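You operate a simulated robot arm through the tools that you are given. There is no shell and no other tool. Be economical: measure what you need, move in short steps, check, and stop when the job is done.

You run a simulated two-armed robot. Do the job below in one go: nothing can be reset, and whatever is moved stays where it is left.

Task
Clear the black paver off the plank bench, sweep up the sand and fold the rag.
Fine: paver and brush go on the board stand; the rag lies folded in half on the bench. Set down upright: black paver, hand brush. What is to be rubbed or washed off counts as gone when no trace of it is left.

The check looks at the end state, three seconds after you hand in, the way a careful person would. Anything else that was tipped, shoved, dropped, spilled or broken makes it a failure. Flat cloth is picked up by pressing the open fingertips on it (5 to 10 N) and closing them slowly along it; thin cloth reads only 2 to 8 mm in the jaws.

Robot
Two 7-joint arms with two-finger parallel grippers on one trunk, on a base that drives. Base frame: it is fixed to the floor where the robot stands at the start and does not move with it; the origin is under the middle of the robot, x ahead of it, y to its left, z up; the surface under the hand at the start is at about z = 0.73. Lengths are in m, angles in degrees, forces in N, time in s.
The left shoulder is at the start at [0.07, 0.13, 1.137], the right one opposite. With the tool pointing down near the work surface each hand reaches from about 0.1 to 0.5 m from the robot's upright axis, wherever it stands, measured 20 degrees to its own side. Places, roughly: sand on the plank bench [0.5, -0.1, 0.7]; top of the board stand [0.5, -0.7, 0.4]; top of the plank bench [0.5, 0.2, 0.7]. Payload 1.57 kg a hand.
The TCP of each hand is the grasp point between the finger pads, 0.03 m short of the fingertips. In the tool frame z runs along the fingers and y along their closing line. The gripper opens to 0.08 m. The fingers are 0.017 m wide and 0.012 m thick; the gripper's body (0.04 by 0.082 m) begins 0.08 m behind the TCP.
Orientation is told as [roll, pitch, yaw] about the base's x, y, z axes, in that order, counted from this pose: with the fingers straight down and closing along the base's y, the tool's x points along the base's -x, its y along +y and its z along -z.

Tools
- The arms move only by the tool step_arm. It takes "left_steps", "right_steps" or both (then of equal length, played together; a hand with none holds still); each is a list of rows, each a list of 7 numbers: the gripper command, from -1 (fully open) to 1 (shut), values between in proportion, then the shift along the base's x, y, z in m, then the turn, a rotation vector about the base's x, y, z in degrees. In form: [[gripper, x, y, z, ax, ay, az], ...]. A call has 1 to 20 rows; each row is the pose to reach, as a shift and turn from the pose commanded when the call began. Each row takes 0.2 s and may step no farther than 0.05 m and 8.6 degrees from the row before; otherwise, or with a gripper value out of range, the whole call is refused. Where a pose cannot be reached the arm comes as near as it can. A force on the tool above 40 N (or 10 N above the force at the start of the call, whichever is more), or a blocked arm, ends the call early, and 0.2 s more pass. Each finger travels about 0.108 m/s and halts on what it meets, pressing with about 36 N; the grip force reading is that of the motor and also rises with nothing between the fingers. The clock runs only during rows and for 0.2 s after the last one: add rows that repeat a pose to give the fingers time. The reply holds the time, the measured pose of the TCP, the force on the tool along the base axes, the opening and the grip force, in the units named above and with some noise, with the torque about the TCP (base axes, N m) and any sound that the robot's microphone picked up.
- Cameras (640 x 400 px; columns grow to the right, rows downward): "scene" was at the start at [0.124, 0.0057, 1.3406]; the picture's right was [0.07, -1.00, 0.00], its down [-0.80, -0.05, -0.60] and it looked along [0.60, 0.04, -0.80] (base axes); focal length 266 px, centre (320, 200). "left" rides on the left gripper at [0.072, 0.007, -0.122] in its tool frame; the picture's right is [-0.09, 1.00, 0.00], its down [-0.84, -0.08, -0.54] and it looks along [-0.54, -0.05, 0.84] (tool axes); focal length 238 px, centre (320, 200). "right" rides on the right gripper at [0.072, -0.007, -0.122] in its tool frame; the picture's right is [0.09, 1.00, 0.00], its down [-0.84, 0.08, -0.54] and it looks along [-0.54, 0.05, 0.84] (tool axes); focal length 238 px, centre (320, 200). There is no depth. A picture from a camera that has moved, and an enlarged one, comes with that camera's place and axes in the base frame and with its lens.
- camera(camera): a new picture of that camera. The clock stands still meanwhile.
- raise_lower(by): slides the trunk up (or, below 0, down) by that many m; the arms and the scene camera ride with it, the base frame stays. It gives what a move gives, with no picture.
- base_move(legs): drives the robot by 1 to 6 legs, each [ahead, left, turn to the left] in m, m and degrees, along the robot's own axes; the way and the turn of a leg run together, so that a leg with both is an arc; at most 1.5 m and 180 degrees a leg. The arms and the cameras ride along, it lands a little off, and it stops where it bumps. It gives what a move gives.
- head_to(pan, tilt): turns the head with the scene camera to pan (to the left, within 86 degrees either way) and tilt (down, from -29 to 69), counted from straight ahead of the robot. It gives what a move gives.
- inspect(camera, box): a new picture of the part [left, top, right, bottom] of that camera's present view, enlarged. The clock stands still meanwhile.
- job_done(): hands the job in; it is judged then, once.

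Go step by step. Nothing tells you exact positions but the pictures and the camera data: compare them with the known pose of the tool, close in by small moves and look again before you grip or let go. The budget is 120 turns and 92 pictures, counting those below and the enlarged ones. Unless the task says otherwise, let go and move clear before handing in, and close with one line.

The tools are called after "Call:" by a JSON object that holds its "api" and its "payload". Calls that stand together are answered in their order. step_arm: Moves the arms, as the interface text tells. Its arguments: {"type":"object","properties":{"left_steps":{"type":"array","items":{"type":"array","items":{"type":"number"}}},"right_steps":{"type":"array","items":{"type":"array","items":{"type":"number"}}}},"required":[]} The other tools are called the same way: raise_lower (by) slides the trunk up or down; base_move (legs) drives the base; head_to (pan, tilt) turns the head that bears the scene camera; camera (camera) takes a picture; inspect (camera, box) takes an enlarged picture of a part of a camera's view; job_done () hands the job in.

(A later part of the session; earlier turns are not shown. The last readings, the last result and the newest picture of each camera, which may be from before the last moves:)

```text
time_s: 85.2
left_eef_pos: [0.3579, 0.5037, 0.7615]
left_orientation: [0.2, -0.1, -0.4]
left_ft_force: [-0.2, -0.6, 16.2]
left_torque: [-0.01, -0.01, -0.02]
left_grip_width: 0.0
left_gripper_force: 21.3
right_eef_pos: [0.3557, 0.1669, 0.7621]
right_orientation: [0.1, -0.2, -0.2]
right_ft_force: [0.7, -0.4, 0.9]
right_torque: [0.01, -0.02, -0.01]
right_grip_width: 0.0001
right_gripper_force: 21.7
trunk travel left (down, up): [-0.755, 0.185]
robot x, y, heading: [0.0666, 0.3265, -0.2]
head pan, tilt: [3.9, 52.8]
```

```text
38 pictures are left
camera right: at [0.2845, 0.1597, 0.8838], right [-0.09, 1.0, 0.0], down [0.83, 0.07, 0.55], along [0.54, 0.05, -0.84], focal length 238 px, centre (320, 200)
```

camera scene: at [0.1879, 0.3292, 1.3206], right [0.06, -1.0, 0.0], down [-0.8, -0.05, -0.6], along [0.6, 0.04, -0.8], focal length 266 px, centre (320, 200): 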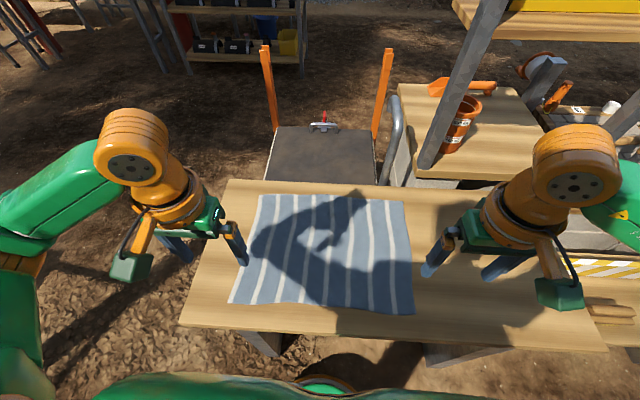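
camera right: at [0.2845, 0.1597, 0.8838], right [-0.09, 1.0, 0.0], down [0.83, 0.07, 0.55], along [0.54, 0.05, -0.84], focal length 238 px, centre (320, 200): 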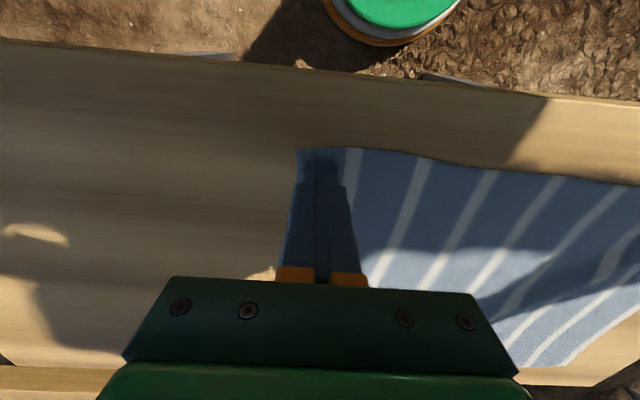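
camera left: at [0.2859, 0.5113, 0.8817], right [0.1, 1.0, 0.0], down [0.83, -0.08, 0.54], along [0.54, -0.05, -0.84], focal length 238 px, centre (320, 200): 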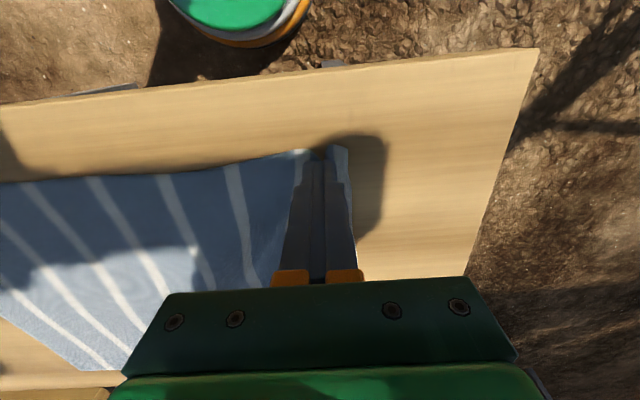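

The jaws read zero, so no cloth was caught. I'll lift, open wider, move further inside the cloth and look.

Call:
{"api": "step_arm", "payload": {"left_steps": [[1, 0, 0, 0.01, 0, 0, 0], [0.5, 0.002, -0.005, 0.02, 0, 0, 0], [0, 0.004, -0.014, 0.03, 0, 0, 0], [0, 0.004, -0.014, 0.03, 0, 0, 0]], "right_steps": [[1, 0, 0, 0.01, 0, 0, 0], [0.5, 0.002, 0.005, 0.02, 0, 0, 0], [0, 0.006, 0.012, 0.03, 0, 0, 0], [0, 0.006, 0.012, 0.03, 0, 0, 0]]}}

Call:
{"api": "camera", "payload": {"camera": "left"}}

Call:
{"api": "camera", "payload": {"camera": "right"}}

```text
time_s: 86.2
left_eef_pos: [0.3644, 0.4898, 0.7913]
left_orientation: [0.0, 0.0, -0.3]
left_ft_force: [1.0, 0.5, 0.0]
left_torque: [0.01, 0.01, 0.01]
left_grip_width: 0.0401
left_gripper_force: 0.1
right_eef_pos: [0.3667, 0.1812, 0.7916]
right_orientation: [0.1, -0.1, -0.1]
right_ft_force: [0.0, 0.4, 0.6]
right_torque: [0.02, 0.01, -0.03]
right_grip_width: 0.04
right_gripper_force: 0.0
trunk travel left (down, up): [-0.755, 0.185]
robot x, y, heading: [0.0646, 0.3254, -0.5]
head pan, tilt: [3.9, 52.8]
```

```text
37 pictures are left
camera left: at [0.293, 0.4979, 0.9118], right [0.1, 1.0, 0.0], down [0.84, -0.08, 0.54], along [0.54, -0.05, -0.84], focal length 238 px, centre (320, 200)
```

left: 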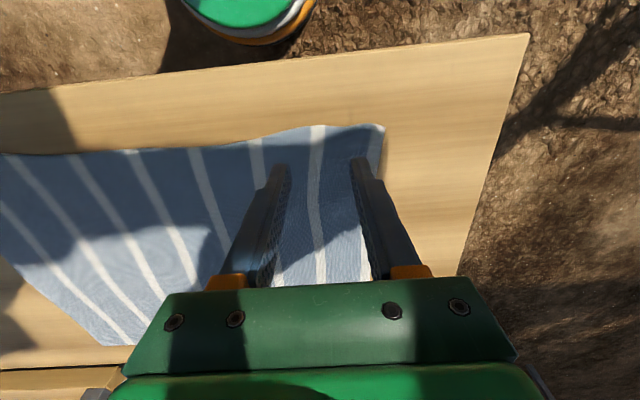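

```text
36 pictures are left
camera right: at [0.2932, 0.1726, 0.9137], right [-0.09, 1.0, 0.0], down [0.84, 0.07, 0.54], along [0.54, 0.05, -0.84], focal length 238 px, centre (320, 200)
```

right: 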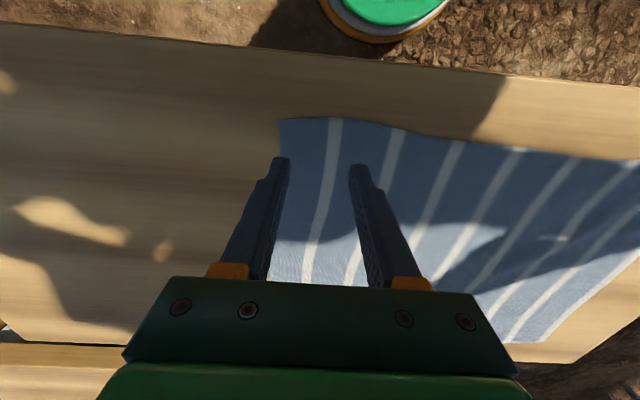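

Call:
{"api": "step_arm", "payload": {"left_steps": [[0, 0.004, 0, -0.01, 0, 0, 0], [0, 0.004, 0, -0.02, 0, 0, 0], [0, 0.004, 0, -0.027, 0, 0, 0], [0, 0.004, 0, -0.0295, 0, 0, 0], [0, 0.004, 0, -0.0305, 0, 0, 0], [0, 0.004, 0, -0.0305, 0, 0, 0]], "right_steps": [[0, 0.002, 0.012, -0.01, 0, 0, 0], [0, 0.002, 0.012, -0.02, 0, 0, 0], [0, 0.002, 0.012, -0.027, 0, 0, 0], [0, 0.002, 0.012, -0.0295, 0, 0, 0], [0, 0.002, 0.012, -0.0305, 0, 0, 0], [0, 0.002, 0.012, -0.0305, 0, 0, 0]]}}

```text
time_s: 87.6
left_eef_pos: [0.3678, 0.4904, 0.7619]
left_orientation: [0.0, -0.2, -0.3]
left_ft_force: [1.9, 0.4, 10.2]
left_torque: [0.0, -0.02, 0.0]
left_grip_width: 0.04
left_gripper_force: 0.0
right_eef_pos: [0.3669, 0.1913, 0.7626]
right_orientation: [0.2, -0.1, -0.1]
right_ft_force: [1.9, 0.6, 9.0]
right_torque: [-0.14, 0.0, 0.04]
right_grip_width: 0.0398
right_gripper_force: 0.1
trunk travel left (down, up): [-0.755, 0.185]
robot x, y, heading: [0.0663, 0.3242, -0.5]
head pan, tilt: [3.9, 52.8]
```

Both are pressing at about 10 N, fully on the cloth. Closing slowly.

Call:
{"api": "step_arm", "payload": {"left_steps": [[0.07, 0, 0, 0, 0, 0, 0], [0.14, 0, 0, 0, 0, 0, 0], [0.21, 0, 0, 0, 0, 0, 0], [0.28, 0, 0, 0, 0, 0, 0], [0.35, 0, 0, 0, 0, 0, 0], [0.42, 0, 0, 0, 0, 0, 0], [0.49, 0, 0, 0, 0, 0, 0], [0.56, 0, 0, 0, 0, 0, 0], [0.63, 0, 0, 0, 0, 0, 0], [0.7, 0, 0, 0, 0, 0, 0], [0.77, 0, 0, 0, 0, 0, 0], [0.84, 0, 0, 0, 0, 0, 0], [0.91, 0, 0, 0, 0, 0, 0], [1, 0, 0, 0, 0, 0, 0], [1, 0, 0, 0, 0, 0, 0]], "right_steps": [[0.07, 0, 0, 0, 0, 0, 0], [0.14, 0, 0, 0, 0, 0, 0], [0.21, 0, 0, 0, 0, 0, 0], [0.28, 0, 0, 0, 0, 0, 0], [0.35, 0, 0, 0, 0, 0, 0], [0.42, 0, 0, 0, 0, 0, 0], [0.49, 0, 0, 0, 0, 0, 0], [0.56, 0, 0, 0, 0, 0, 0], [0.63, 0, 0, 0, 0, 0, 0], [0.7, 0, 0, 0, 0, 0, 0], [0.77, 0, 0, 0, 0, 0, 0], [0.84, 0, 0, 0, 0, 0, 0], [0.91, 0, 0, 0, 0, 0, 0], [1, 0, 0, 0, 0, 0, 0], [1, 0, 0, 0, 0, 0, 0]]}}

```text
time_s: 90.8
left_eef_pos: [0.3668, 0.4898, 0.7611]
left_orientation: [0.0, -0.3, -0.3]
left_ft_force: [0.8, 0.7, 9.7]
left_torque: [0.03, 0.02, 0.03]
left_grip_width: 0.0024
left_gripper_force: 23.7
right_eef_pos: [0.3652, 0.1907, 0.7612]
right_orientation: [0.2, -0.2, -0.1]
right_ft_force: [-0.1, -0.8, 9.0]
right_torque: [-0.07, 0.04, 0.0]
right_grip_width: 0.0
right_gripper_force: 21.4
trunk travel left (down, up): [-0.755, 0.185]
robot x, y, heading: [0.066, 0.3237, -0.3]
head pan, tilt: [3.9, 52.8]
```

The left hand has the cloth (2.4 mm); the right has none. I'll lift and reopen the right hand, then look.

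Call:
{"api": "step_arm", "payload": {"right_steps": [[0.8, 0, 0, 0.01, 0, 0, 0], [0.2, 0, 0, 0.02, 0, 0, 0], [0, 0, 0, 0.03, 0, 0, 0], [0, 0, 0, 0.03, 0, 0, 0]]}}

Call:
{"api": "camera", "payload": {"camera": "right"}}

Call:
{"api": "camera", "payload": {"camera": "left"}}

```text
time_s: 91.8
left_eef_pos: [0.3661, 0.4899, 0.7604]
left_orientation: [0.0, -0.2, -0.3]
left_ft_force: [-1.1, 2.1, 14.5]
left_torque: [0.06, 0.11, -0.02]
left_grip_width: 0.0027
left_gripper_force: 23.8
right_eef_pos: [0.3651, 0.1909, 0.7924]
right_orientation: [0.1, -0.2, -0.1]
right_ft_force: [0.7, -0.7, -0.7]
right_torque: [0.0, -0.03, -0.01]
right_grip_width: 0.0399
right_gripper_force: 0.1
trunk travel left (down, up): [-0.755, 0.185]
robot x, y, heading: [0.066, 0.327, -0.1]
head pan, tilt: [3.9, 52.8]
```

```text
35 pictures are left
camera right: at [0.2931, 0.1837, 0.9142], right [-0.09, 1.0, 0.0], down [0.83, 0.07, 0.55], along [0.54, 0.05, -0.84], focal length 238 px, centre (320, 200)
```

right: 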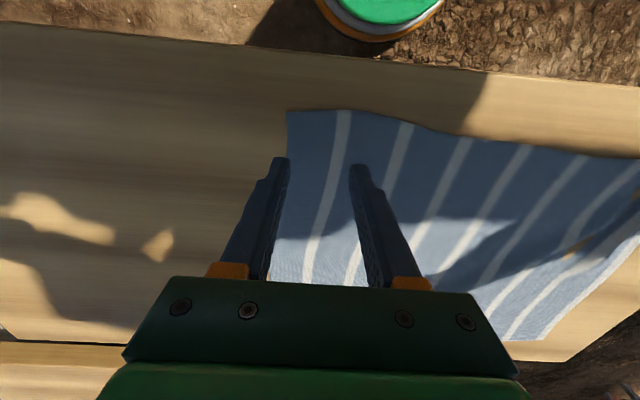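

```text
34 pictures are left
camera left: at [0.2949, 0.4978, 0.8817], right [0.1, 1.0, 0.0], down [0.83, -0.08, 0.54], along [0.54, -0.05, -0.84], focal length 238 px, centre (320, 200)
```

left: 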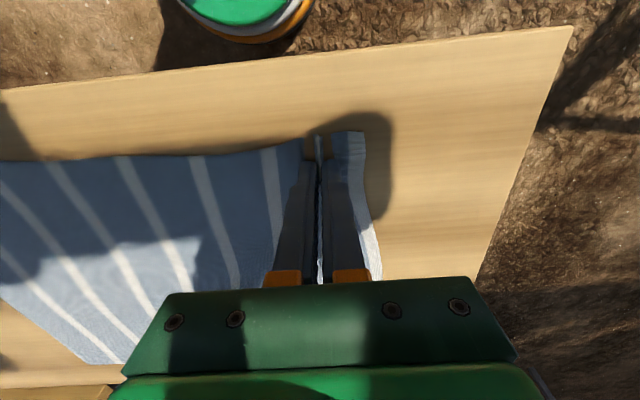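

The right corner has been dragged to y ≈ 0.164, so the outer finger was off the edge. I'll move 17 mm inward and press again.

Call:
{"api": "step_arm", "payload": {"right_steps": [[0, 0, 0.017, 0, 0, 0, 0], [0, 0, 0.017, -0.01, 0, 0, 0], [0, 0, 0.017, -0.02, 0, 0, 0], [0, 0, 0.017, -0.027, 0, 0, 0], [0, 0, 0.017, -0.0295, 0, 0, 0], [0, 0, 0.017, -0.0305, 0, 0, 0], [0, 0, 0.017, -0.0305, 0, 0, 0]]}}

```text
time_s: 93.4
left_eef_pos: [0.3677, 0.4897, 0.7619]
left_orientation: [0.0, -0.2, -0.3]
left_ft_force: [0.2, -0.5, 11.0]
left_torque: [-0.02, 0.08, -0.01]
left_grip_width: 0.0026
left_gripper_force: 23.8
right_eef_pos: [0.3672, 0.2088, 0.7616]
right_orientation: [0.1, -0.3, 0.0]
right_ft_force: [0.3, 0.7, 7.7]
right_torque: [-0.12, 0.02, 0.03]
right_grip_width: 0.0397
right_gripper_force: 0.0
trunk travel left (down, up): [-0.755, 0.185]
robot x, y, heading: [0.064, 0.3219, -0.3]
head pan, tilt: [3.9, 52.8]
```

The load is all on the outer finger (torque -0.12). I'll roll the right hand slightly to even it out.

Call:
{"api": "step_arm", "payload": {"right_steps": [[0, 0, 0, 0, -0.5, 0, 0], [0, 0, 0, -0.0003, -0.8, 0, 0], [0, 0, 0, -0.0003, -0.8, 0, 0]]}}

```text
time_s: 94.2
left_eef_pos: [0.3678, 0.4908, 0.7621]
left_orientation: [0.0, -0.3, -0.3]
left_ft_force: [0.2, -1.2, 7.4]
left_torque: [-0.04, 0.02, 0.0]
left_grip_width: 0.0024
left_gripper_force: 23.8
right_eef_pos: [0.3653, 0.2091, 0.762]
right_orientation: [-0.7, -0.4, -0.2]
right_ft_force: [2.9, 1.5, 24.1]
right_torque: [0.63, 0.03, -0.14]
right_grip_width: 0.04
right_gripper_force: 0.1
trunk travel left (down, up): [-0.755, 0.185]
robot x, y, heading: [0.066, 0.3227, -0.5]
head pan, tilt: [3.9, 52.8]
```

Call:
{"api": "step_arm", "payload": {"right_steps": [[0, 0, 0, 0.0004, 0.5, 0, 0], [0, 0, 0, 0.0004, 0.6, 0, 0], [0, 0, 0, 0.0004, 0.6, 0, 0]]}}

```text
time_s: 95.0
left_eef_pos: [0.3668, 0.4908, 0.7613]
left_orientation: [0.0, -0.2, -0.3]
left_ft_force: [0.6, -0.3, 9.3]
left_torque: [-0.02, 0.0, 0.01]
left_grip_width: 0.0024
left_gripper_force: 24.0
right_eef_pos: [0.3653, 0.2091, 0.7603]
right_orientation: [-0.2, -0.1, 0.0]
right_ft_force: [2.1, -0.1, 18.6]
right_torque: [-0.04, 0.0, 0.0]
right_grip_width: 0.0402
right_gripper_force: 0.0
trunk travel left (down, up): [-0.755, 0.185]
robot x, y, heading: [0.0644, 0.3262, -0.3]
head pan, tilt: [3.9, 52.8]
```

Balanced now at 18 N. I'll ease off slightly to around 9 N and close slowly.

Call:
{"api": "step_arm", "payload": {"right_steps": [[0, 0, 0, 0.0006, 0, 0, 0], [0.07, 0, 0, 0.0006, 0, 0, 0], [0.14, 0, 0, 0.0006, 0, 0, 0], [0.21, 0, 0, 0.0006, 0, 0, 0], [0.28, 0, 0, 0.0006, 0, 0, 0], [0.35, 0, 0, 0.0006, 0, 0, 0], [0.42, 0, 0, 0.0006, 0, 0, 0], [0.49, 0, 0, 0.0006, 0, 0, 0], [0.56, 0, 0, 0.0006, 0, 0, 0], [0.63, 0, 0, 0.0006, 0, 0, 0], [0.7, 0, 0, 0.0006, 0, 0, 0], [0.77, 0, 0, 0.0006, 0, 0, 0], [0.84, 0, 0, 0.0006, 0, 0, 0], [0.91, 0, 0, 0.0006, 0, 0, 0], [1, 0, 0, 0.0006, 0, 0, 0], [1, 0, 0, 0.0006, 0, 0, 0]]}}

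```text
time_s: 98.4
left_eef_pos: [0.3681, 0.4888, 0.7617]
left_orientation: [-0.2, -0.2, -0.3]
left_ft_force: [0.5, -25.1, 9.8]
left_torque: [-0.75, 0.01, -0.07]
left_grip_width: 0.0027
left_gripper_force: 23.8
right_eef_pos: [0.3654, 0.2109, 0.7614]
right_orientation: [0.2, -0.3, -0.2]
right_ft_force: [0.7, 25.5, 10.5]
right_torque: [0.83, -0.1, -0.14]
right_grip_width: 0.0027
right_gripper_force: 24.0
trunk travel left (down, up): [-0.755, 0.185]
robot x, y, heading: [0.062, 0.3261, -0.6]
head pan, tilt: [3.9, 52.8]
```

Both hands hold cloth (2.7 mm each), with some tension between them. I'll relax that slightly, lift and start the arc, then look.

Call:
{"api": "step_arm", "payload": {"left_steps": [[1, 0, -0.003, 0, 0, 0, 0], [1, 0, -0.003, 0.01, 0, 0, 0], [1, 0.005, -0.003, 0.03, 0, 0, 0], [1, 0.015, -0.003, 0.055, 0, 0, 0], [1, 0.03, -0.003, 0.075, 0, -4, 0], [1, 0.05, -0.003, 0.095, 0, -9, 0], [1, 0.07, -0.003, 0.105, 0, -14, 0], [1, 0.09, -0.003, 0.115, 0, -19, 0]], "right_steps": [[1, 0, 0.003, 0, 0, 0, 0], [1, 0, 0.003, 0.01, 0, 0, 0], [1, 0.005, 0.003, 0.03, 0, 0, 0], [1, 0.015, 0.003, 0.055, 0, 0, 0], [1, 0.03, 0.003, 0.075, 0, -4, 0], [1, 0.05, 0.003, 0.095, 0, -9, 0], [1, 0.07, 0.003, 0.105, 0, -14, 0], [1, 0.09, 0.003, 0.115, 0, -19, 0]]}}

Call:
{"api": "camera", "payload": {"camera": "scene"}}

```text
time_s: 100.2
left_eef_pos: [0.4583, 0.4868, 0.8756]
left_orientation: [0.0, -19.0, -0.3]
left_ft_force: [-0.7, -12.2, 0.1]
left_torque: [-0.33, 0.02, -0.17]
left_grip_width: 0.0025
left_gripper_force: 23.7
right_eef_pos: [0.4581, 0.2124, 0.8769]
right_orientation: [-0.1, -19.2, -0.1]
right_ft_force: [0.3, 12.7, -0.1]
right_torque: [0.35, -0.01, 0.1]
right_grip_width: 0.0022
right_gripper_force: 23.5
trunk travel left (down, up): [-0.755, 0.185]
robot x, y, heading: [0.0648, 0.3233, -0.3]
head pan, tilt: [3.9, 52.8]
```

```text
33 pictures are left
camera scene: at [0.1883, 0.3299, 1.3206], right [0.06, -1.0, 0.0], down [-0.8, -0.05, -0.6], along [0.6, 0.04, -0.8], focal length 266 px, centre (320, 200)
```

scene: 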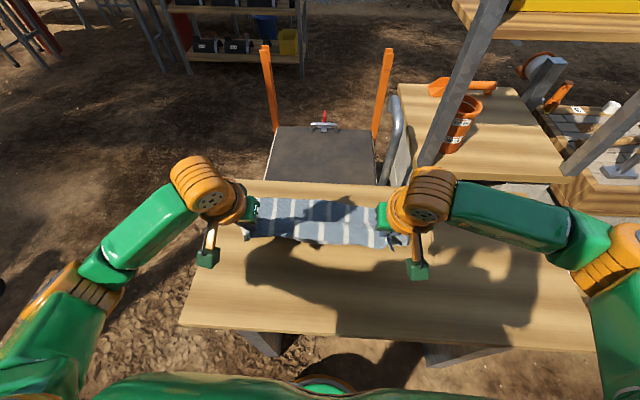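

The edge is lifted nicely. Continuing the arc towards the back edge, tilting forward.

Call:
{"api": "step_arm", "payload": {"left_steps": [[1, 0.03, -0.003, 0, 0, -4, 0], [1, 0.06, -0.006, -0.005, 0, -8, 0], [1, 0.09, -0.009, -0.02, 0, -12, 0], [1, 0.115, -0.012, -0.04, 0, -16, 0], [1, 0.135, -0.012, -0.06, 0, -20, 0], [1, 0.15, -0.012, -0.08, 0, -22, 0], [1, 0.15, -0.012, -0.08, 0, -22, 0]], "right_steps": [[1, 0.03, -0.003, 0, 0, -4, 0], [1, 0.06, -0.006, -0.005, 0, -8, 0], [1, 0.09, -0.009, -0.02, 0, -12, 0], [1, 0.115, -0.012, -0.04, 0, -16, 0], [1, 0.135, -0.012, -0.06, 0, -20, 0], [1, 0.15, -0.012, -0.08, 0, -22, 0], [1, 0.15, -0.012, -0.08, 0, -22, 0]]}}

Call:
{"api": "camera", "payload": {"camera": "scene"}}

Call:
{"api": "camera", "payload": {"camera": "left"}}

Call:
{"api": "camera", "payload": {"camera": "right"}}

```text
time_s: 101.8
left_eef_pos: [0.6088, 0.4751, 0.7945]
left_orientation: [0.2, -41.1, -0.4]
left_ft_force: [-0.2, -9.3, -0.5]
left_torque: [-0.21, 0.02, -0.22]
left_grip_width: 0.0024
left_gripper_force: 23.3
right_eef_pos: [0.6091, 0.2012, 0.7959]
right_orientation: [0.0, -41.0, -0.1]
right_ft_force: [0.3, 10.6, 1.0]
right_torque: [0.27, -0.01, 0.21]
right_grip_width: 0.0024
right_gripper_force: 23.4
trunk travel left (down, up): [-0.755, 0.185]
robot x, y, heading: [0.0647, 0.3231, -0.5]
head pan, tilt: [3.9, 52.8]
```

```text
32 pictures are left
camera scene: at [0.1876, 0.3298, 1.3207], right [0.06, -1.0, 0.0], down [-0.8, -0.05, -0.6], along [0.6, 0.04, -0.8], focal length 266 px, centre (320, 200)
```

scene: 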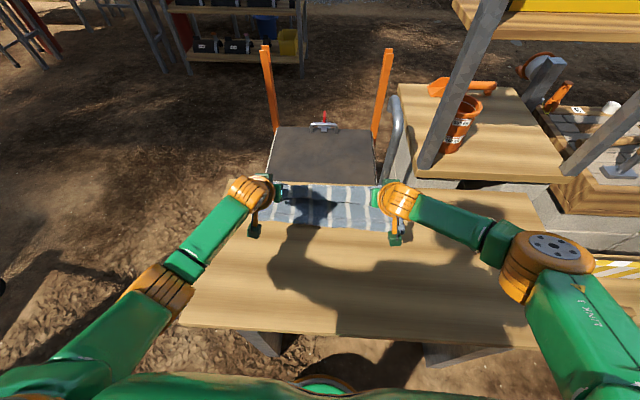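

```text
31 pictures are left
camera left: at [0.4743, 0.4829, 0.8376], right [0.07, 1.0, 0.06], down [0.27, -0.08, 0.96], along [0.96, -0.05, -0.28], focal length 238 px, centre (320, 200)
```

left: 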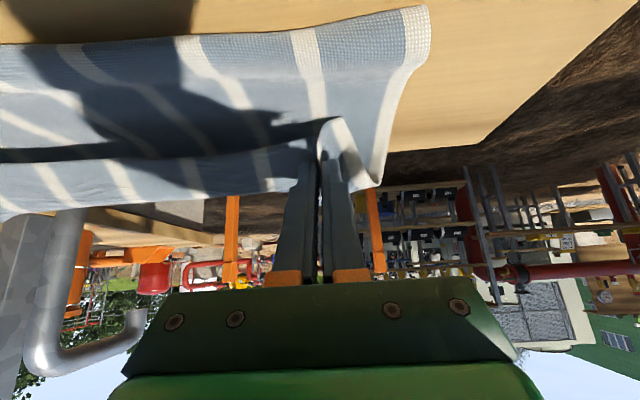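

```text
30 pictures are left
camera right: at [0.473, 0.1938, 0.8404], right [-0.07, 1.0, -0.06], down [0.27, 0.08, 0.96], along [0.96, 0.05, -0.28], focal length 238 px, centre (320, 200)
```

right: 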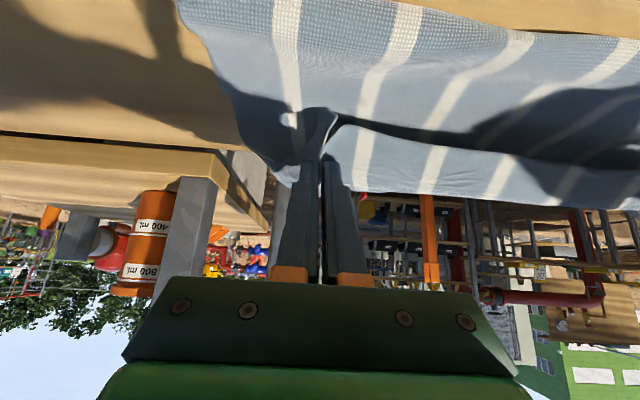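

The front edge is now over the back edge. I'll lower it down onto the cloth.

Call:
{"api": "step_arm", "payload": {"left_steps": [[1, 0.002, 0, -0.01, 0, 0, 0], [1, 0.004, 0, -0.02, 0, 0, 0], [1, 0.004, 0, -0.027, 0, 0, 0], [1, 0.004, 0, -0.03, 0, 0, 0], [1, 0.004, 0, -0.03, 0, 0, 0]], "right_steps": [[1, 0.002, 0, -0.01, 0, 0, 0], [1, 0.004, 0, -0.02, 0, 0, 0], [1, 0.004, 0, -0.027, 0, 0, 0], [1, 0.004, 0, -0.031, 0, 0, 0], [1, 0.004, 0, -0.031, 0, 0, 0]]}}

Call:
{"api": "inspect", "payload": {"camera": "scene", "box": [200, 150, 460, 260]}}

```text
time_s: 103.0
left_eef_pos: [0.6102, 0.4765, 0.7663]
left_orientation: [0.1, -41.2, -0.4]
left_ft_force: [0.1, -13.0, 3.2]
left_torque: [-0.31, -0.03, -0.28]
left_grip_width: 0.0026
left_gripper_force: 23.7
right_eef_pos: [0.6095, 0.2002, 0.7676]
right_orientation: [0.0, -41.3, -0.1]
right_ft_force: [1.9, 13.5, 10.5]
right_torque: [0.39, -0.13, 0.23]
right_grip_width: 0.0022
right_gripper_force: 24.2
trunk travel left (down, up): [-0.755, 0.185]
robot x, y, heading: [0.0645, 0.3246, -0.2]
head pan, tilt: [3.9, 52.8]
```

```text
2.46 times, centred on (330, 205) of scene
camera zoom: at [0.1849, 0.33, 1.3211], right [0.06, -1.0, 0.0], down [-0.79, -0.05, -0.61], along [0.6, 0.04, -0.8], focal length 654 px, centre (295, 188)
```

zoom: 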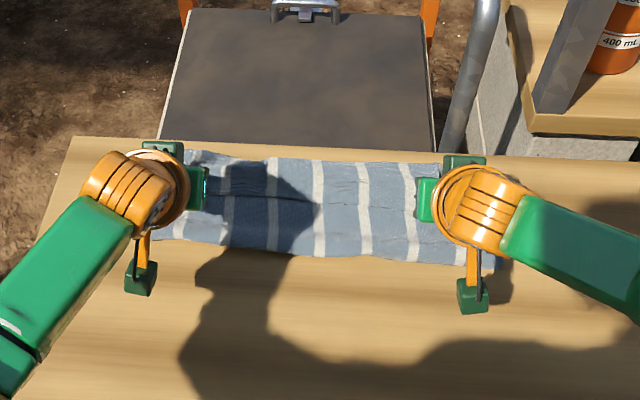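

It's down. I'll open slowly with the hands still touching, so the tucks spread out, then lift away and look.

Call:
{"api": "step_arm", "payload": {"left_steps": [[0.9, 0, 0, 0, 0, 0, 0], [0.7, 0, 0, 0, 0, 0, 0], [0.5, 0, 0, 0, 0, 0, 0], [0.3, 0, 0, 0, 0, 0, 0], [0.1, 0, 0, 0, 0, 0, 0], [0, 0, 0, 0, 0, 0, 0], [0, 0, 0, 0.02, 0, 0, 0], [0, -0.02, 0, 0.05, 0, 0, 0], [0, -0.05, 0.01, 0.08, 0, 5, 0], [0, -0.09, 0.02, 0.1, 0, 12, 0], [0, -0.13, 0.03, 0.11, 0, 20, 0]], "right_steps": [[0.9, 0, 0, 0, 0, 0, 0], [0.7, 0, 0, 0, 0, 0, 0], [0.5, 0, 0, 0, 0, 0, 0], [0.3, 0, 0, 0, 0, 0, 0], [0.1, 0, 0, 0, 0, 0, 0], [0, 0, 0, 0, 0, 0, 0], [0, 0, 0, 0.02, 0, 0, 0], [0, -0.02, 0, 0.05, 0, 0, 0], [0, -0.05, -0.01, 0.08, 0, 5, 0], [0, -0.09, -0.02, 0.1, 0, 12, 0], [0, -0.13, -0.03, 0.11, 0, 20, 0]]}}

Call:
{"api": "inspect", "payload": {"camera": "scene", "box": [200, 150, 460, 260]}}

Call:
{"api": "camera", "payload": {"camera": "left"}}

Call:
{"api": "camera", "payload": {"camera": "right"}}

```text
time_s: 105.4
left_eef_pos: [0.4821, 0.507, 0.8777]
left_orientation: [0.1, -21.0, -0.4]
left_ft_force: [0.2, -0.5, -0.4]
left_torque: [-0.03, 0.0, 0.02]
left_grip_width: 0.0397
left_gripper_force: 0.0
right_eef_pos: [0.4798, 0.1716, 0.8752]
right_orientation: [-0.1, -21.1, -0.1]
right_ft_force: [-0.1, -0.5, 0.7]
right_torque: [-0.02, -0.01, 0.0]
right_grip_width: 0.04
right_gripper_force: 0.1
trunk travel left (down, up): [-0.755, 0.185]
robot x, y, heading: [0.065, 0.3242, -0.5]
head pan, tilt: [3.9, 52.8]
```

```text
2.46 times, centred on (330, 205) of scene
camera zoom: at [0.1864, 0.3296, 1.3208], right [0.06, -1.0, 0.0], down [-0.79, -0.05, -0.6], along [0.6, 0.04, -0.8], focal length 654 px, centre (295, 188)
```

zoom: 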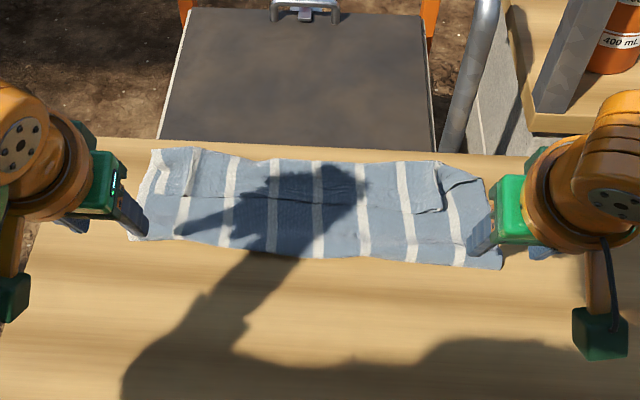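

```text
27 pictures are left
camera left: at [0.3708, 0.5142, 0.9639], right [0.09, 1.0, 0.04], down [0.59, -0.08, 0.81], along [0.81, -0.05, -0.59], focal length 238 px, centre (320, 200)
```

left: 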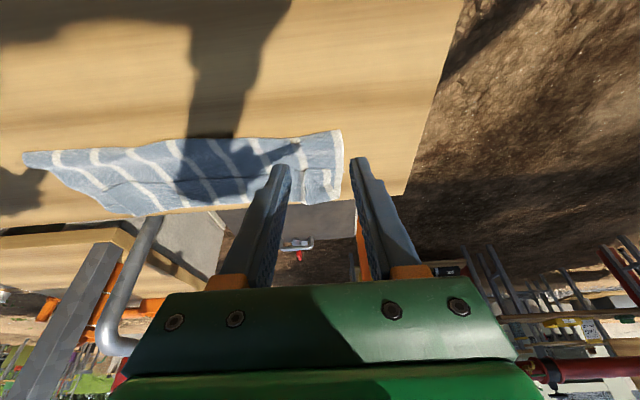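

```text
26 pictures are left
camera right: at [0.3689, 0.1639, 0.963], right [-0.08, 1.0, -0.04], down [0.59, 0.08, 0.81], along [0.81, 0.05, -0.59], focal length 238 px, centre (320, 200)
```

right: 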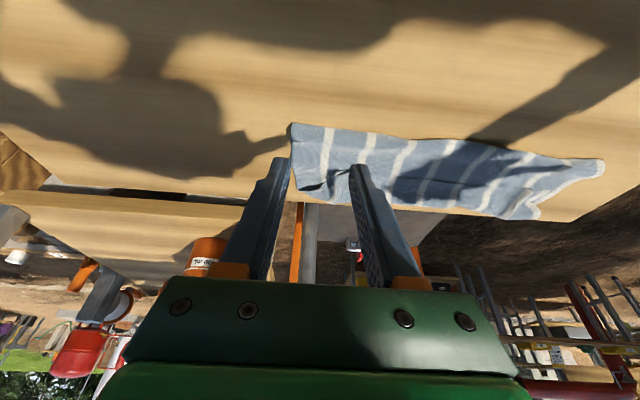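

Call:
{"api": "inspect", "payload": {"camera": "scene", "box": [240, 195, 340, 265]}}

Call:
{"api": "inspect", "payload": {"camera": "scene", "box": [330, 195, 430, 265]}}

```text
5.71 times, centred on (290, 230) of scene
camera zoom: at [0.1864, 0.3296, 1.3208], right [0.06, -1.0, 0.0], down [-0.79, -0.05, -0.6], along [0.6, 0.04, -0.8], focal length 1519 px, centre (491, 29)
```

zoom: 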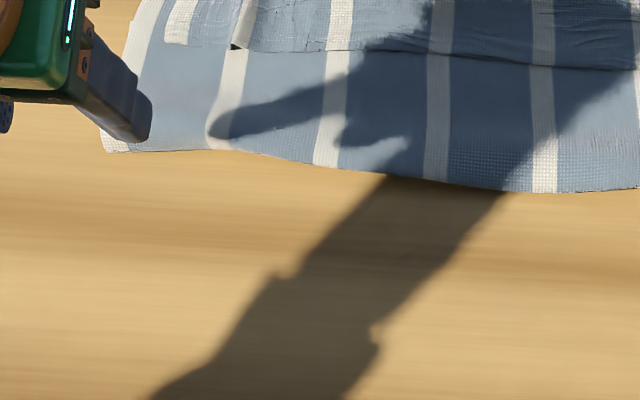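

```text
5.71 times, centred on (380, 230) of scene
camera zoom: at [0.1864, 0.3296, 1.3208], right [0.06, -1.0, 0.0], down [-0.79, -0.05, -0.6], along [0.6, 0.04, -0.8], focal length 1519 px, centre (-23, 29)
```

zoom: 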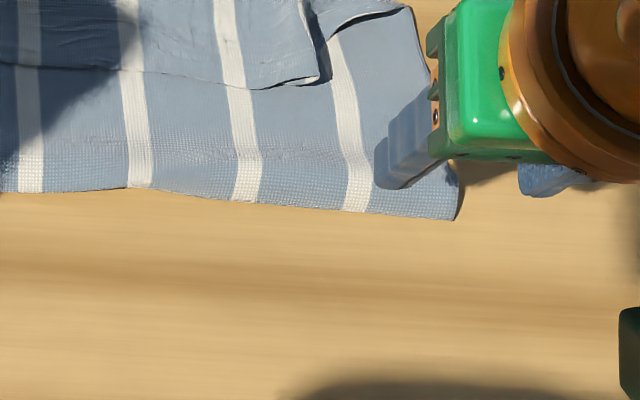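

The fold outline isn't clear. I'll draw the arms out of the way and look more closely.

Call:
{"api": "step_arm", "payload": {"left_steps": [[0, -0.03, 0.03, 0.02, 0, 5, 0], [0, -0.06, 0.06, 0.04, 0, 10, 0], [0, -0.09, 0.08, 0.05, 0, 15, 0], [0, -0.11, 0.1, 0.05, 0, 20, 0]], "right_steps": [[0, -0.03, -0.03, 0.02, 0, 5, 0], [0, -0.06, -0.06, 0.04, 0, 10, 0], [0, -0.09, -0.08, 0.05, 0, 15, 0], [0, -0.11, -0.1, 0.05, 0, 20, 0]]}}

Call:
{"api": "inspect", "payload": {"camera": "scene", "box": [250, 195, 330, 265]}}

Call:
{"api": "inspect", "payload": {"camera": "scene", "box": [335, 195, 415, 265]}}

```text
time_s: 106.4
left_eef_pos: [0.3723, 0.6055, 0.9267]
left_orientation: [-0.1, -1.1, -0.3]
left_ft_force: [-0.9, 0.3, -0.1]
left_torque: [-0.03, -0.04, -0.04]
left_grip_width: 0.04
left_gripper_force: 0.0
right_eef_pos: [0.3688, 0.0721, 0.9244]
right_orientation: [-0.1, -1.0, -0.1]
right_ft_force: [-0.5, -0.2, 0.0]
right_torque: [-0.02, 0.02, -0.02]
right_grip_width: 0.04
right_gripper_force: 0.2
trunk travel left (down, up): [-0.755, 0.185]
robot x, y, heading: [0.0644, 0.3227, -0.4]
head pan, tilt: [3.9, 52.8]
```

```text
5.71 times, centred on (290, 230) of scene
camera zoom: at [0.1869, 0.3299, 1.3207], right [0.06, -1.0, 0.0], down [-0.79, -0.05, -0.6], along [0.6, 0.04, -0.8], focal length 1519 px, centre (491, 29)
```

zoom: 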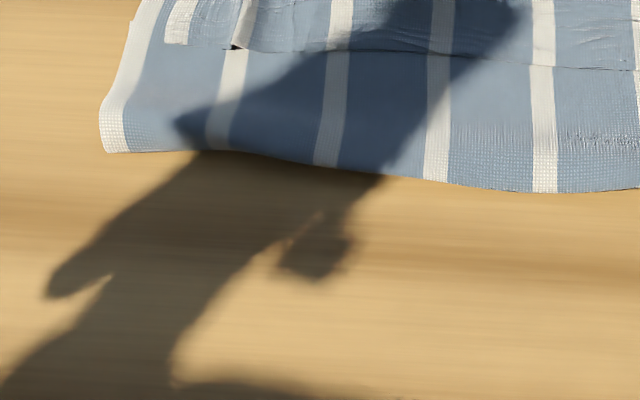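

```text
5.71 times, centred on (375, 230) of scene
camera zoom: at [0.1869, 0.3299, 1.3207], right [0.06, -1.0, 0.0], down [-0.79, -0.05, -0.6], along [0.6, 0.04, -0.8], focal length 1519 px, centre (6, 29)
```

zoom: 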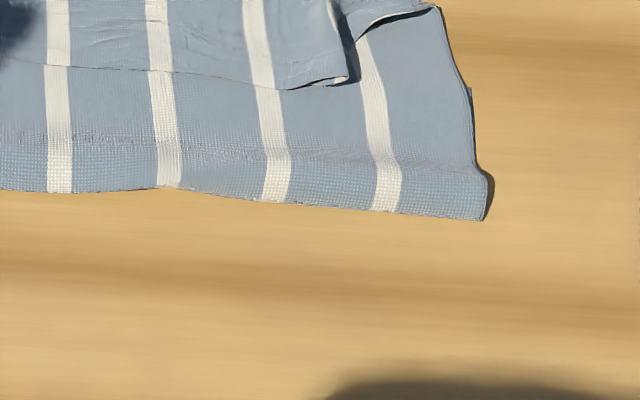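

Something sits on the top layer as a strip. I'll look from above with the right wrist camera.

Call:
{"api": "step_arm", "payload": {"right_steps": [[0, 0.03, 0.04, 0.01, 0, 0, 0], [0, 0.06, 0.08, 0.02, 0, 0, 0], [0, 0.09, 0.12, 0.03, 0, 0, 0], [0, 0.12, 0.16, 0.04, 0, 0, 0], [0, 0.14, 0.2, 0.05, 0, 0, 0], [0, 0.15, 0.23, 0.05, 0, 0, 0]]}}

Call:
{"api": "camera", "payload": {"camera": "right"}}

```text
refused: row 1 steps farther than a row can; nothing moved
```

```text
21 pictures are left
camera right: at [0.2954, 0.064, 1.0457], right [-0.09, 1.0, 0.0], down [0.83, 0.08, 0.56], along [0.56, 0.05, -0.83], focal length 238 px, centre (320, 200)
```

right: 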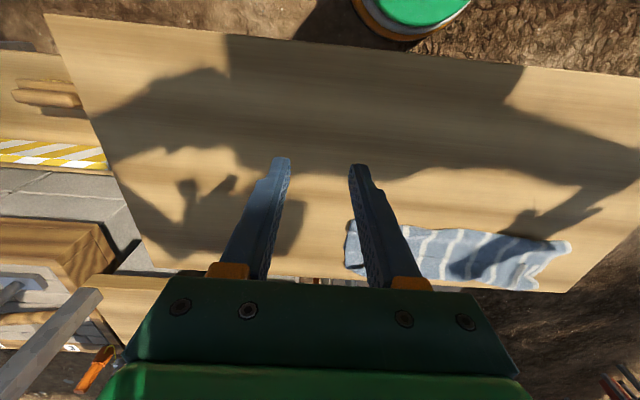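

Call:
{"api": "step_arm", "payload": {"right_steps": [[0, 0.02, 0.03, 0.01, 0, 0, 0], [0, 0.04, 0.06, 0.02, 0, 0, 0], [0, 0.06, 0.09, 0.03, 0, 0, 0], [0, 0.08, 0.12, 0.04, 0, 0, 0], [0, 0.1, 0.15, 0.05, 0, 0, 0], [0, 0.12, 0.18, 0.05, 0, 4, 0], [0, 0.13, 0.21, 0.05, 0, 8, 0], [0, 0.14, 0.22, 0.05, 0, 12, 0], [0, 0.14, 0.22, 0.05, 0, 16, 0]]}}

Call:
{"api": "inspect", "payload": {"camera": "right", "box": [160, 20, 480, 220]}}

```text
time_s: 108.4
left_eef_pos: [0.3734, 0.6045, 0.9249]
left_orientation: [0.1, -1.0, -0.3]
left_ft_force: [0.4, -0.3, -0.1]
left_torque: [0.01, 0.04, 0.01]
left_grip_width: 0.0399
left_gripper_force: 0.0
right_eef_pos: [0.475, 0.2762, 0.9684]
right_orientation: [-0.1, 15.1, -0.1]
right_ft_force: [0.2, -0.4, -0.7]
right_torque: [0.03, 0.03, -0.01]
right_grip_width: 0.0399
right_gripper_force: 0.0
right hand out of reach, approached as far as the arm can: row 8, 9
trunk travel left (down, up): [-0.755, 0.185]
robot x, y, heading: [0.0631, 0.3245, -0.3]
head pan, tilt: [3.9, 52.8]
```

```text
2.00 times, centred on (320, 120) of right
camera zoom: at [0.4371, 0.269, 1.1055], right [-0.09, 1.0, 0.02], down [0.95, 0.08, 0.31], along [0.3, 0.05, -0.95], focal length 477 px, centre (320, 360)
```

zoom: 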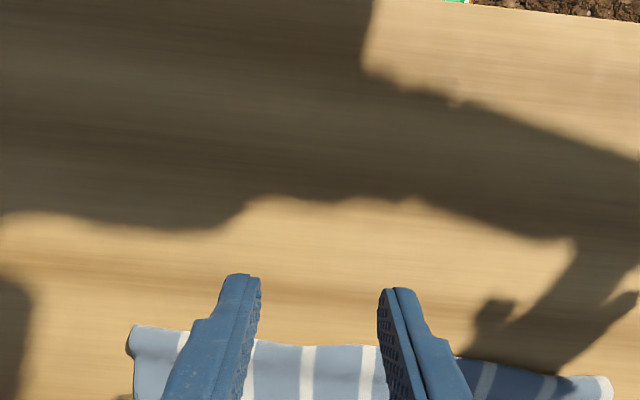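

The wrist view is blocked by its own gripper. I'll park the right hand and turn the left hand 90°, so its camera looks down on the rag from the side.

Call:
{"api": "step_arm", "payload": {"left_steps": [[0, 0.01, 0, 0.005, 0, 0, 8], [0, 0.02, -0.01, 0.01, 0, 0, 16], [0, 0.03, -0.02, 0.015, 0, 0, 24], [0, 0.045, -0.04, 0.02, 0, 0, 32], [0, 0.06, -0.06, 0.025, 0, 0, 40], [0, 0.08, -0.085, 0.03, 0, 0, 48], [0, 0.1, -0.11, 0.03, 0, 0, 56], [0, 0.115, -0.14, 0.03, 0, 0, 64], [0, 0.13, -0.17, 0.03, 0, 0, 72], [0, 0.14, -0.2, 0.03, 0, 0, 80], [0, 0.145, -0.22, 0.03, 0, 0, 88], [0, 0.145, -0.22, 0.03, 0, 0, 90]], "right_steps": [[0, -0.02, -0.04, 0, 0, -5, 0], [0, -0.04, -0.08, 0, 0, -10, 0], [0, -0.06, -0.12, 0, 0, -15, 0], [0, -0.08, -0.16, 0, 0, -15, 0], [0, -0.1, -0.2, 0, 0, -15, 0], [0, -0.1, -0.2, 0, 0, -15, 0], [0, -0.1, -0.2, 0, 0, -15, 0], [0, -0.1, -0.2, 0, 0, -15, 0], [0, -0.1, -0.2, 0, 0, -15, 0], [0, -0.1, -0.2, 0, 0, -15, 0], [0, -0.1, -0.2, 0, 0, -15, 0], [0, -0.1, -0.2, 0, 0, -15, 0]]}}

Call:
{"api": "camera", "payload": {"camera": "left"}}

```text
time_s: 111.0
left_eef_pos: [0.5173, 0.3835, 0.9549]
left_orientation: [0.0, -1.1, 89.8]
left_ft_force: [0.3, -0.2, -0.1]
left_torque: [-0.03, 0.0, 0.0]
left_grip_width: 0.0401
left_gripper_force: 0.1
right_eef_pos: [0.375, 0.078, 0.9679]
right_orientation: [-0.1, 0.0, -0.1]
right_ft_force: [-0.2, -0.7, -0.8]
right_torque: [-0.01, 0.0, -0.04]
right_grip_width: 0.0398
right_gripper_force: 0.0
trunk travel left (down, up): [-0.755, 0.185]
robot x, y, heading: [0.0641, 0.3229, -0.5]
head pan, tilt: [3.9, 52.8]
```

```text
19 pictures are left
camera left: at [0.5113, 0.3124, 1.0735], right [-1.0, 0.1, 0.0], down [0.08, 0.83, 0.56], along [0.05, 0.55, -0.83], focal length 238 px, centre (320, 200)
```

left: 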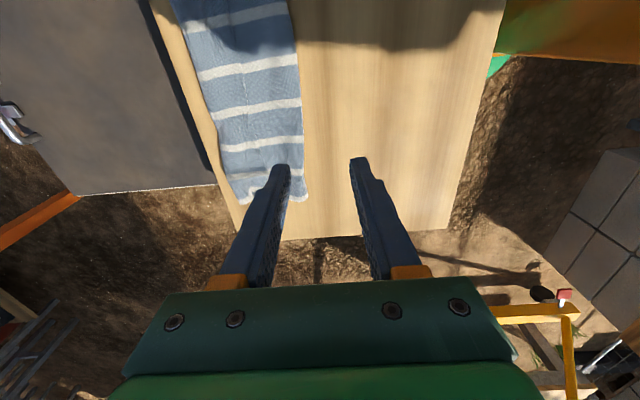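

Call:
{"api": "inspect", "payload": {"camera": "left", "box": [160, 0, 340, 220]}}

```text
1.82 times, centred on (250, 110) of left
camera zoom: at [0.5113, 0.3124, 1.0735], right [-1.0, 0.1, 0.0], down [0.08, 0.83, 0.56], along [0.05, 0.55, -0.83], focal length 433 px, centre (447, 364)
```

zoom: 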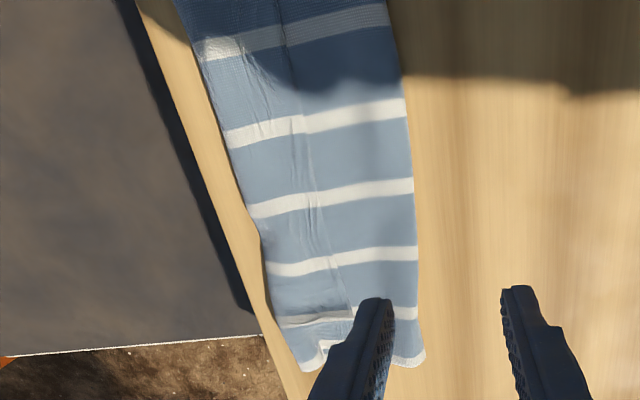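

Seen from above, the rag is folded but uneven: it spans x 0.54–0.666 with a doubled strip at the back, because too much cloth peeled up on the way. I'll re-grip the top edge, unfold it and redo the fold with a lower path.

Call:
{"api": "step_arm", "payload": {"left_steps": [[0, -0.01, 0.01, 0, 0, 0, -8], [0, -0.02, 0.02, 0, 0, 0, -16], [0, -0.03, 0.03, 0, 0, 0, -24], [0, -0.04, 0.04, 0, 0, 0, -32], [0, -0.04, 0.05, 0, 0, 0, -40], [0, -0.04, 0.06, 0, 0, 0, -48], [0, -0.04, 0.065, 0, 0, 0, -56], [0, -0.04, 0.065, -0.01, 0, 0, -64], [0, -0.04, 0.065, -0.02, 0, 0, -72], [0, -0.04, 0.065, -0.03, 0, 0, -80], [0, -0.04, 0.065, -0.04, 0, 0, -88], [0, -0.04, 0.065, -0.05, 0, 0, -90]], "right_steps": [[0, 0.01, 0.015, 0, 0, 0, 0], [0, 0.02, 0.03, 0, 0, 0, 0], [0, 0.03, 0.045, 0, 0, 0, 0], [0, 0.04, 0.06, 0, 0, 0, 0], [0, 0.05, 0.075, 0, 0, 0, 0], [0, 0.06, 0.09, 0, 0, 0, 0], [0, 0.07, 0.105, 0, 0, 0, 0], [0, 0.08, 0.12, 0, 0, 0, 0], [0, 0.09, 0.13, -0.01, 0, 0, 0], [0, 0.1, 0.14, -0.03, 0, 0, 0], [0, 0.102, 0.147, -0.05, 0, 0, 0], [0, 0.102, 0.147, -0.063, 0, 0, 0]]}}

Call:
{"api": "step_arm", "payload": {"left_steps": [[0, 0.01, 0, 0, 0, -6, 0], [0, 0.03, 0, 0, 0, -13, 0], [0, 0.05, 0, -0.01, 0, -20, 0], [0, 0.075, 0, -0.02, 0, -27, 0], [0, 0.1, 0, -0.04, 0, -34, 0], [0, 0.12, 0, -0.07, 0, -40, 0], [0, 0.133, 0, -0.1, 0, -40, 0], [0, 0.137, 0, -0.122, 0, -40, 0], [0, 0.137, 0, -0.122, 0, -40, 0]], "right_steps": [[0, 0.01, 0, 0, 0, -6, 0], [0, 0.03, 0, 0, 0, -13, 0], [0, 0.05, 0, -0.01, 0, -20, 0], [0, 0.075, 0, -0.02, 0, -27, 0], [0, 0.1, 0, -0.04, 0, -34, 0], [0, 0.12, 0, -0.07, 0, -40, 0], [0, 0.133, 0, -0.1, 0, -40, 0], [0, 0.137, 0, -0.122, 0, -40, 0], [0, 0.137, 0, -0.122, 0, -40, 0]]}}

```text
time_s: 113.6
left_eef_pos: [0.4782, 0.4496, 0.904]
left_orientation: [-0.1, -1.0, -0.4]
left_ft_force: [-0.2, 0.2, -0.3]
left_torque: [0.03, 0.03, 0.0]
left_grip_width: 0.0396
left_gripper_force: 0.0
right_eef_pos: [0.4791, 0.2229, 0.9065]
right_orientation: [-0.1, -0.2, -0.1]
right_ft_force: [0.1, 0.4, -0.3]
right_torque: [0.01, -0.01, -0.04]
right_grip_width: 0.0401
right_gripper_force: 0.1
trunk travel left (down, up): [-0.755, 0.185]
robot x, y, heading: [0.0643, 0.3236, -0.1]
head pan, tilt: [3.9, 52.8]
```

```text
time_s: 115.6
left_eef_pos: [0.6137, 0.4498, 0.783]
left_orientation: [0.3, -41.0, -0.4]
left_ft_force: [0.2, 0.6, 0.2]
left_torque: [0.0, 0.01, 0.0]
left_grip_width: 0.0402
left_gripper_force: 0.0
right_eef_pos: [0.6143, 0.2239, 0.7834]
right_orientation: [0.1, -40.1, -0.2]
right_ft_force: [-0.8, 0.2, -0.4]
right_torque: [-0.03, -0.04, -0.05]
right_grip_width: 0.0402
right_gripper_force: 0.0
trunk travel left (down, up): [-0.755, 0.185]
robot x, y, heading: [0.0645, 0.3259, -0.1]
head pan, tilt: [3.9, 52.8]
```

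Call:
{"api": "step_arm", "payload": {"left_steps": [[0, 0, 0, -0.008, 0, 0, 0], [0, 0, 0, -0.013, 0, 0, 0], [0, 0, 0, -0.016, 0, 0, 0], [0, 0, 0, -0.018, 0, 0, 0], [0, 0, 0, -0.018, 0, 0, 0]], "right_steps": [[0, 0, 0, -0.008, 0, 0, 0], [0, 0, 0, -0.013, 0, 0, 0], [0, 0, 0, -0.016, 0, 0, 0], [0, 0, 0, -0.018, 0, 0, 0], [0, 0, 0, -0.018, 0, 0, 0]]}}

```text
time_s: 116.8
left_eef_pos: [0.6134, 0.4499, 0.7643]
left_orientation: [0.2, -40.9, -0.4]
left_ft_force: [-0.4, 0.4, 0.4]
left_torque: [0.01, -0.01, 0.02]
left_grip_width: 0.04
left_gripper_force: 0.1
right_eef_pos: [0.6147, 0.2239, 0.7655]
right_orientation: [0.0, -40.1, -0.2]
right_ft_force: [-0.4, 0.4, 0.0]
right_torque: [-0.01, 0.01, 0.02]
right_grip_width: 0.04
right_gripper_force: 0.1
trunk travel left (down, up): [-0.755, 0.185]
robot x, y, heading: [0.065, 0.323, -0.8]
head pan, tilt: [3.9, 52.8]
```

Call:
{"api": "step_arm", "payload": {"left_steps": [[0, 0, 0, -0.002, 0, 0, 0], [0, 0, 0, -0.004, 0, 0, 0], [0, 0, 0, -0.005, 0, 0, 0], [0, 0, 0, -0.005, 0, 0, 0]], "right_steps": [[0, 0, 0, -0.002, 0, 0, 0], [0, 0, 0, -0.004, 0, 0, 0], [0, 0, 0, -0.006, 0, 0, 0], [0, 0, 0, -0.006, 0, 0, 0]]}}

```text
time_s: 117.8
left_eef_pos: [0.6123, 0.449, 0.762]
left_orientation: [0.3, -41.2, -0.4]
left_ft_force: [0.5, 0.1, 3.2]
left_torque: [0.0, -0.06, -0.02]
left_grip_width: 0.04
left_gripper_force: 0.1
right_eef_pos: [0.6129, 0.2236, 0.7626]
right_orientation: [-0.1, -40.4, -0.1]
right_ft_force: [2.8, -0.4, 10.4]
right_torque: [-0.23, -0.15, 0.01]
right_grip_width: 0.0399
right_gripper_force: 0.0
trunk travel left (down, up): [-0.755, 0.185]
robot x, y, heading: [0.0619, 0.3235, -0.5]
head pan, tilt: [3.9, 52.8]
```

Call:
{"api": "step_arm", "payload": {"left_steps": [[0, 0, 0, -0.0012, 0, 0, 0], [0, 0, 0, -0.0012, 0, 0, 0]], "right_steps": [[0, 0, 0, 0, -0.35, 0, 0], [0, 0, 0, 0, -0.35, 0, 0]]}}

```text
time_s: 118.4
left_eef_pos: [0.6116, 0.4496, 0.7607]
left_orientation: [0.3, -41.3, -0.3]
left_ft_force: [2.6, 0.0, 9.5]
left_torque: [-0.02, -0.12, -0.04]
left_grip_width: 0.0401
left_gripper_force: 0.1
right_eef_pos: [0.6129, 0.2235, 0.7614]
right_orientation: [-0.5, -40.3, 0.2]
right_ft_force: [1.3, 0.5, 9.4]
right_torque: [-0.17, -0.14, 0.01]
right_grip_width: 0.0397
right_gripper_force: 0.0
trunk travel left (down, up): [-0.755, 0.185]
robot x, y, heading: [0.0627, 0.321, -0.3]
head pan, tilt: [3.9, 52.8]
```

Both are at about 9.5 N. Closing slowly, with a bit more roll on the right.

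Call:
{"api": "step_arm", "payload": {"left_steps": [[0.07, 0, 0, 0, 0, 0, 0], [0.14, 0, 0, 0, 0, 0, 0], [0.21, 0, 0, 0, 0, 0, 0], [0.28, 0, 0, 0, 0, 0, 0], [0.35, 0, 0, 0, 0, 0, 0], [0.42, 0, 0, 0, 0, 0, 0], [0.49, 0, 0, 0, 0, 0, 0], [0.56, 0, 0, 0, 0, 0, 0], [0.63, 0, 0, 0, 0, 0, 0], [0.7, 0, 0, 0, 0, 0, 0], [0.77, 0, 0, 0, 0, 0, 0], [0.84, 0, 0, 0, 0, 0, 0], [0.91, 0, 0, 0, 0, 0, 0], [1, 0, 0, 0, 0, 0, 0], [1, 0, 0, 0, 0, 0, 0]], "right_steps": [[0, 0, 0, -0.0002, -0.4, 0, 0], [0.14, 0, 0, -0.0002, -0.4, 0, 0], [0.21, 0, 0, -0.0002, -0.4, 0, 0], [0.28, 0, 0, -0.0002, -0.4, 0, 0], [0.35, 0, 0, -0.0002, -0.4, 0, 0], [0.42, 0, 0, -0.0002, -0.4, 0, 0], [0.49, 0, 0, -0.0002, -0.4, 0, 0], [0.56, 0, 0, -0.0002, -0.4, 0, 0], [0.63, 0, 0, -0.0002, -0.4, 0, 0], [0.7, 0, 0, -0.0002, -0.4, 0, 0], [0.77, 0, 0, -0.0002, -0.4, 0, 0], [0.84, 0, 0, -0.0002, -0.4, 0, 0], [0.91, 0, 0, -0.0002, -0.4, 0, 0], [1, 0, 0, -0.0002, -0.4, 0, 0], [1, 0, 0, -0.0002, -0.4, 0, 0]]}}

```text
time_s: 121.6
left_eef_pos: [0.6113, 0.4488, 0.7603]
left_orientation: [0.1, -41.3, -0.4]
left_ft_force: [-0.6, -12.8, 10.5]
left_torque: [-0.34, -0.13, -0.21]
left_grip_width: 0.0038
left_gripper_force: 24.4
right_eef_pos: [0.6111, 0.2249, 0.7617]
right_orientation: [-0.8, -40.4, 0.4]
right_ft_force: [-1.2, 14.0, 5.1]
right_torque: [0.33, -0.06, 0.28]
right_grip_width: 0.0022
right_gripper_force: 23.5
trunk travel left (down, up): [-0.755, 0.185]
robot x, y, heading: [0.0593, 0.326, -0.1]
head pan, tilt: [3.9, 52.8]
```

Both hands have cloth. I'll lift gently and look.

Call:
{"api": "step_arm", "payload": {"left_steps": [[1, 0, 0, 0.015, 0, 0, 0], [1, 0, 0, 0.03, 0, 0, 0], [1, -0.01, 0, 0.045, 0, 4, 0], [1, -0.03, 0, 0.06, 0, 9, 0]], "right_steps": [[1, 0, 0, 0.015, 0, 0, 0], [1, 0, 0, 0.03, 0, 0, 0], [1, -0.01, 0, 0.045, 0, 4, 0], [1, -0.03, 0, 0.06, 0, 9, 0]]}}

Call:
{"api": "inspect", "payload": {"camera": "scene", "box": [220, 150, 440, 270]}}

Call:
{"api": "camera", "payload": {"camera": "right"}}

```text
time_s: 122.6
left_eef_pos: [0.5841, 0.4492, 0.8189]
left_orientation: [0.1, -32.0, -0.4]
left_ft_force: [0.3, -14.5, -0.4]
left_torque: [-0.46, -0.03, -0.22]
left_grip_width: 0.0039
left_gripper_force: 25.3
right_eef_pos: [0.5828, 0.2243, 0.8206]
right_orientation: [-0.8, -31.2, 0.4]
right_ft_force: [-0.8, 13.9, 0.7]
right_torque: [0.42, 0.05, 0.25]
right_grip_width: 0.0024
right_gripper_force: 23.2
trunk travel left (down, up): [-0.755, 0.185]
robot x, y, heading: [0.0639, 0.324, -0.4]
head pan, tilt: [3.9, 52.8]
```

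```text
2.91 times, centred on (330, 210) of scene
camera zoom: at [0.1869, 0.3295, 1.3207], right [0.06, -1.0, 0.0], down [-0.8, -0.05, -0.6], along [0.6, 0.04, -0.8], focal length 773 px, centre (291, 171)
```

zoom: 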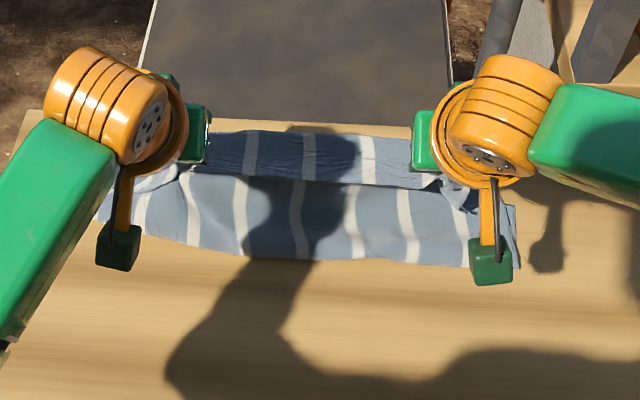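

```text
16 pictures are left
camera right: at [0.4582, 0.2175, 0.8886], right [-0.08, 1.0, -0.06], down [0.44, 0.09, 0.9], along [0.9, 0.04, -0.44], focal length 238 px, centre (320, 200)
```

right: 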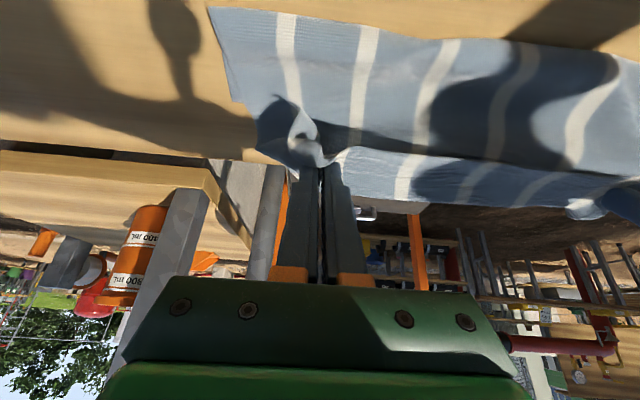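

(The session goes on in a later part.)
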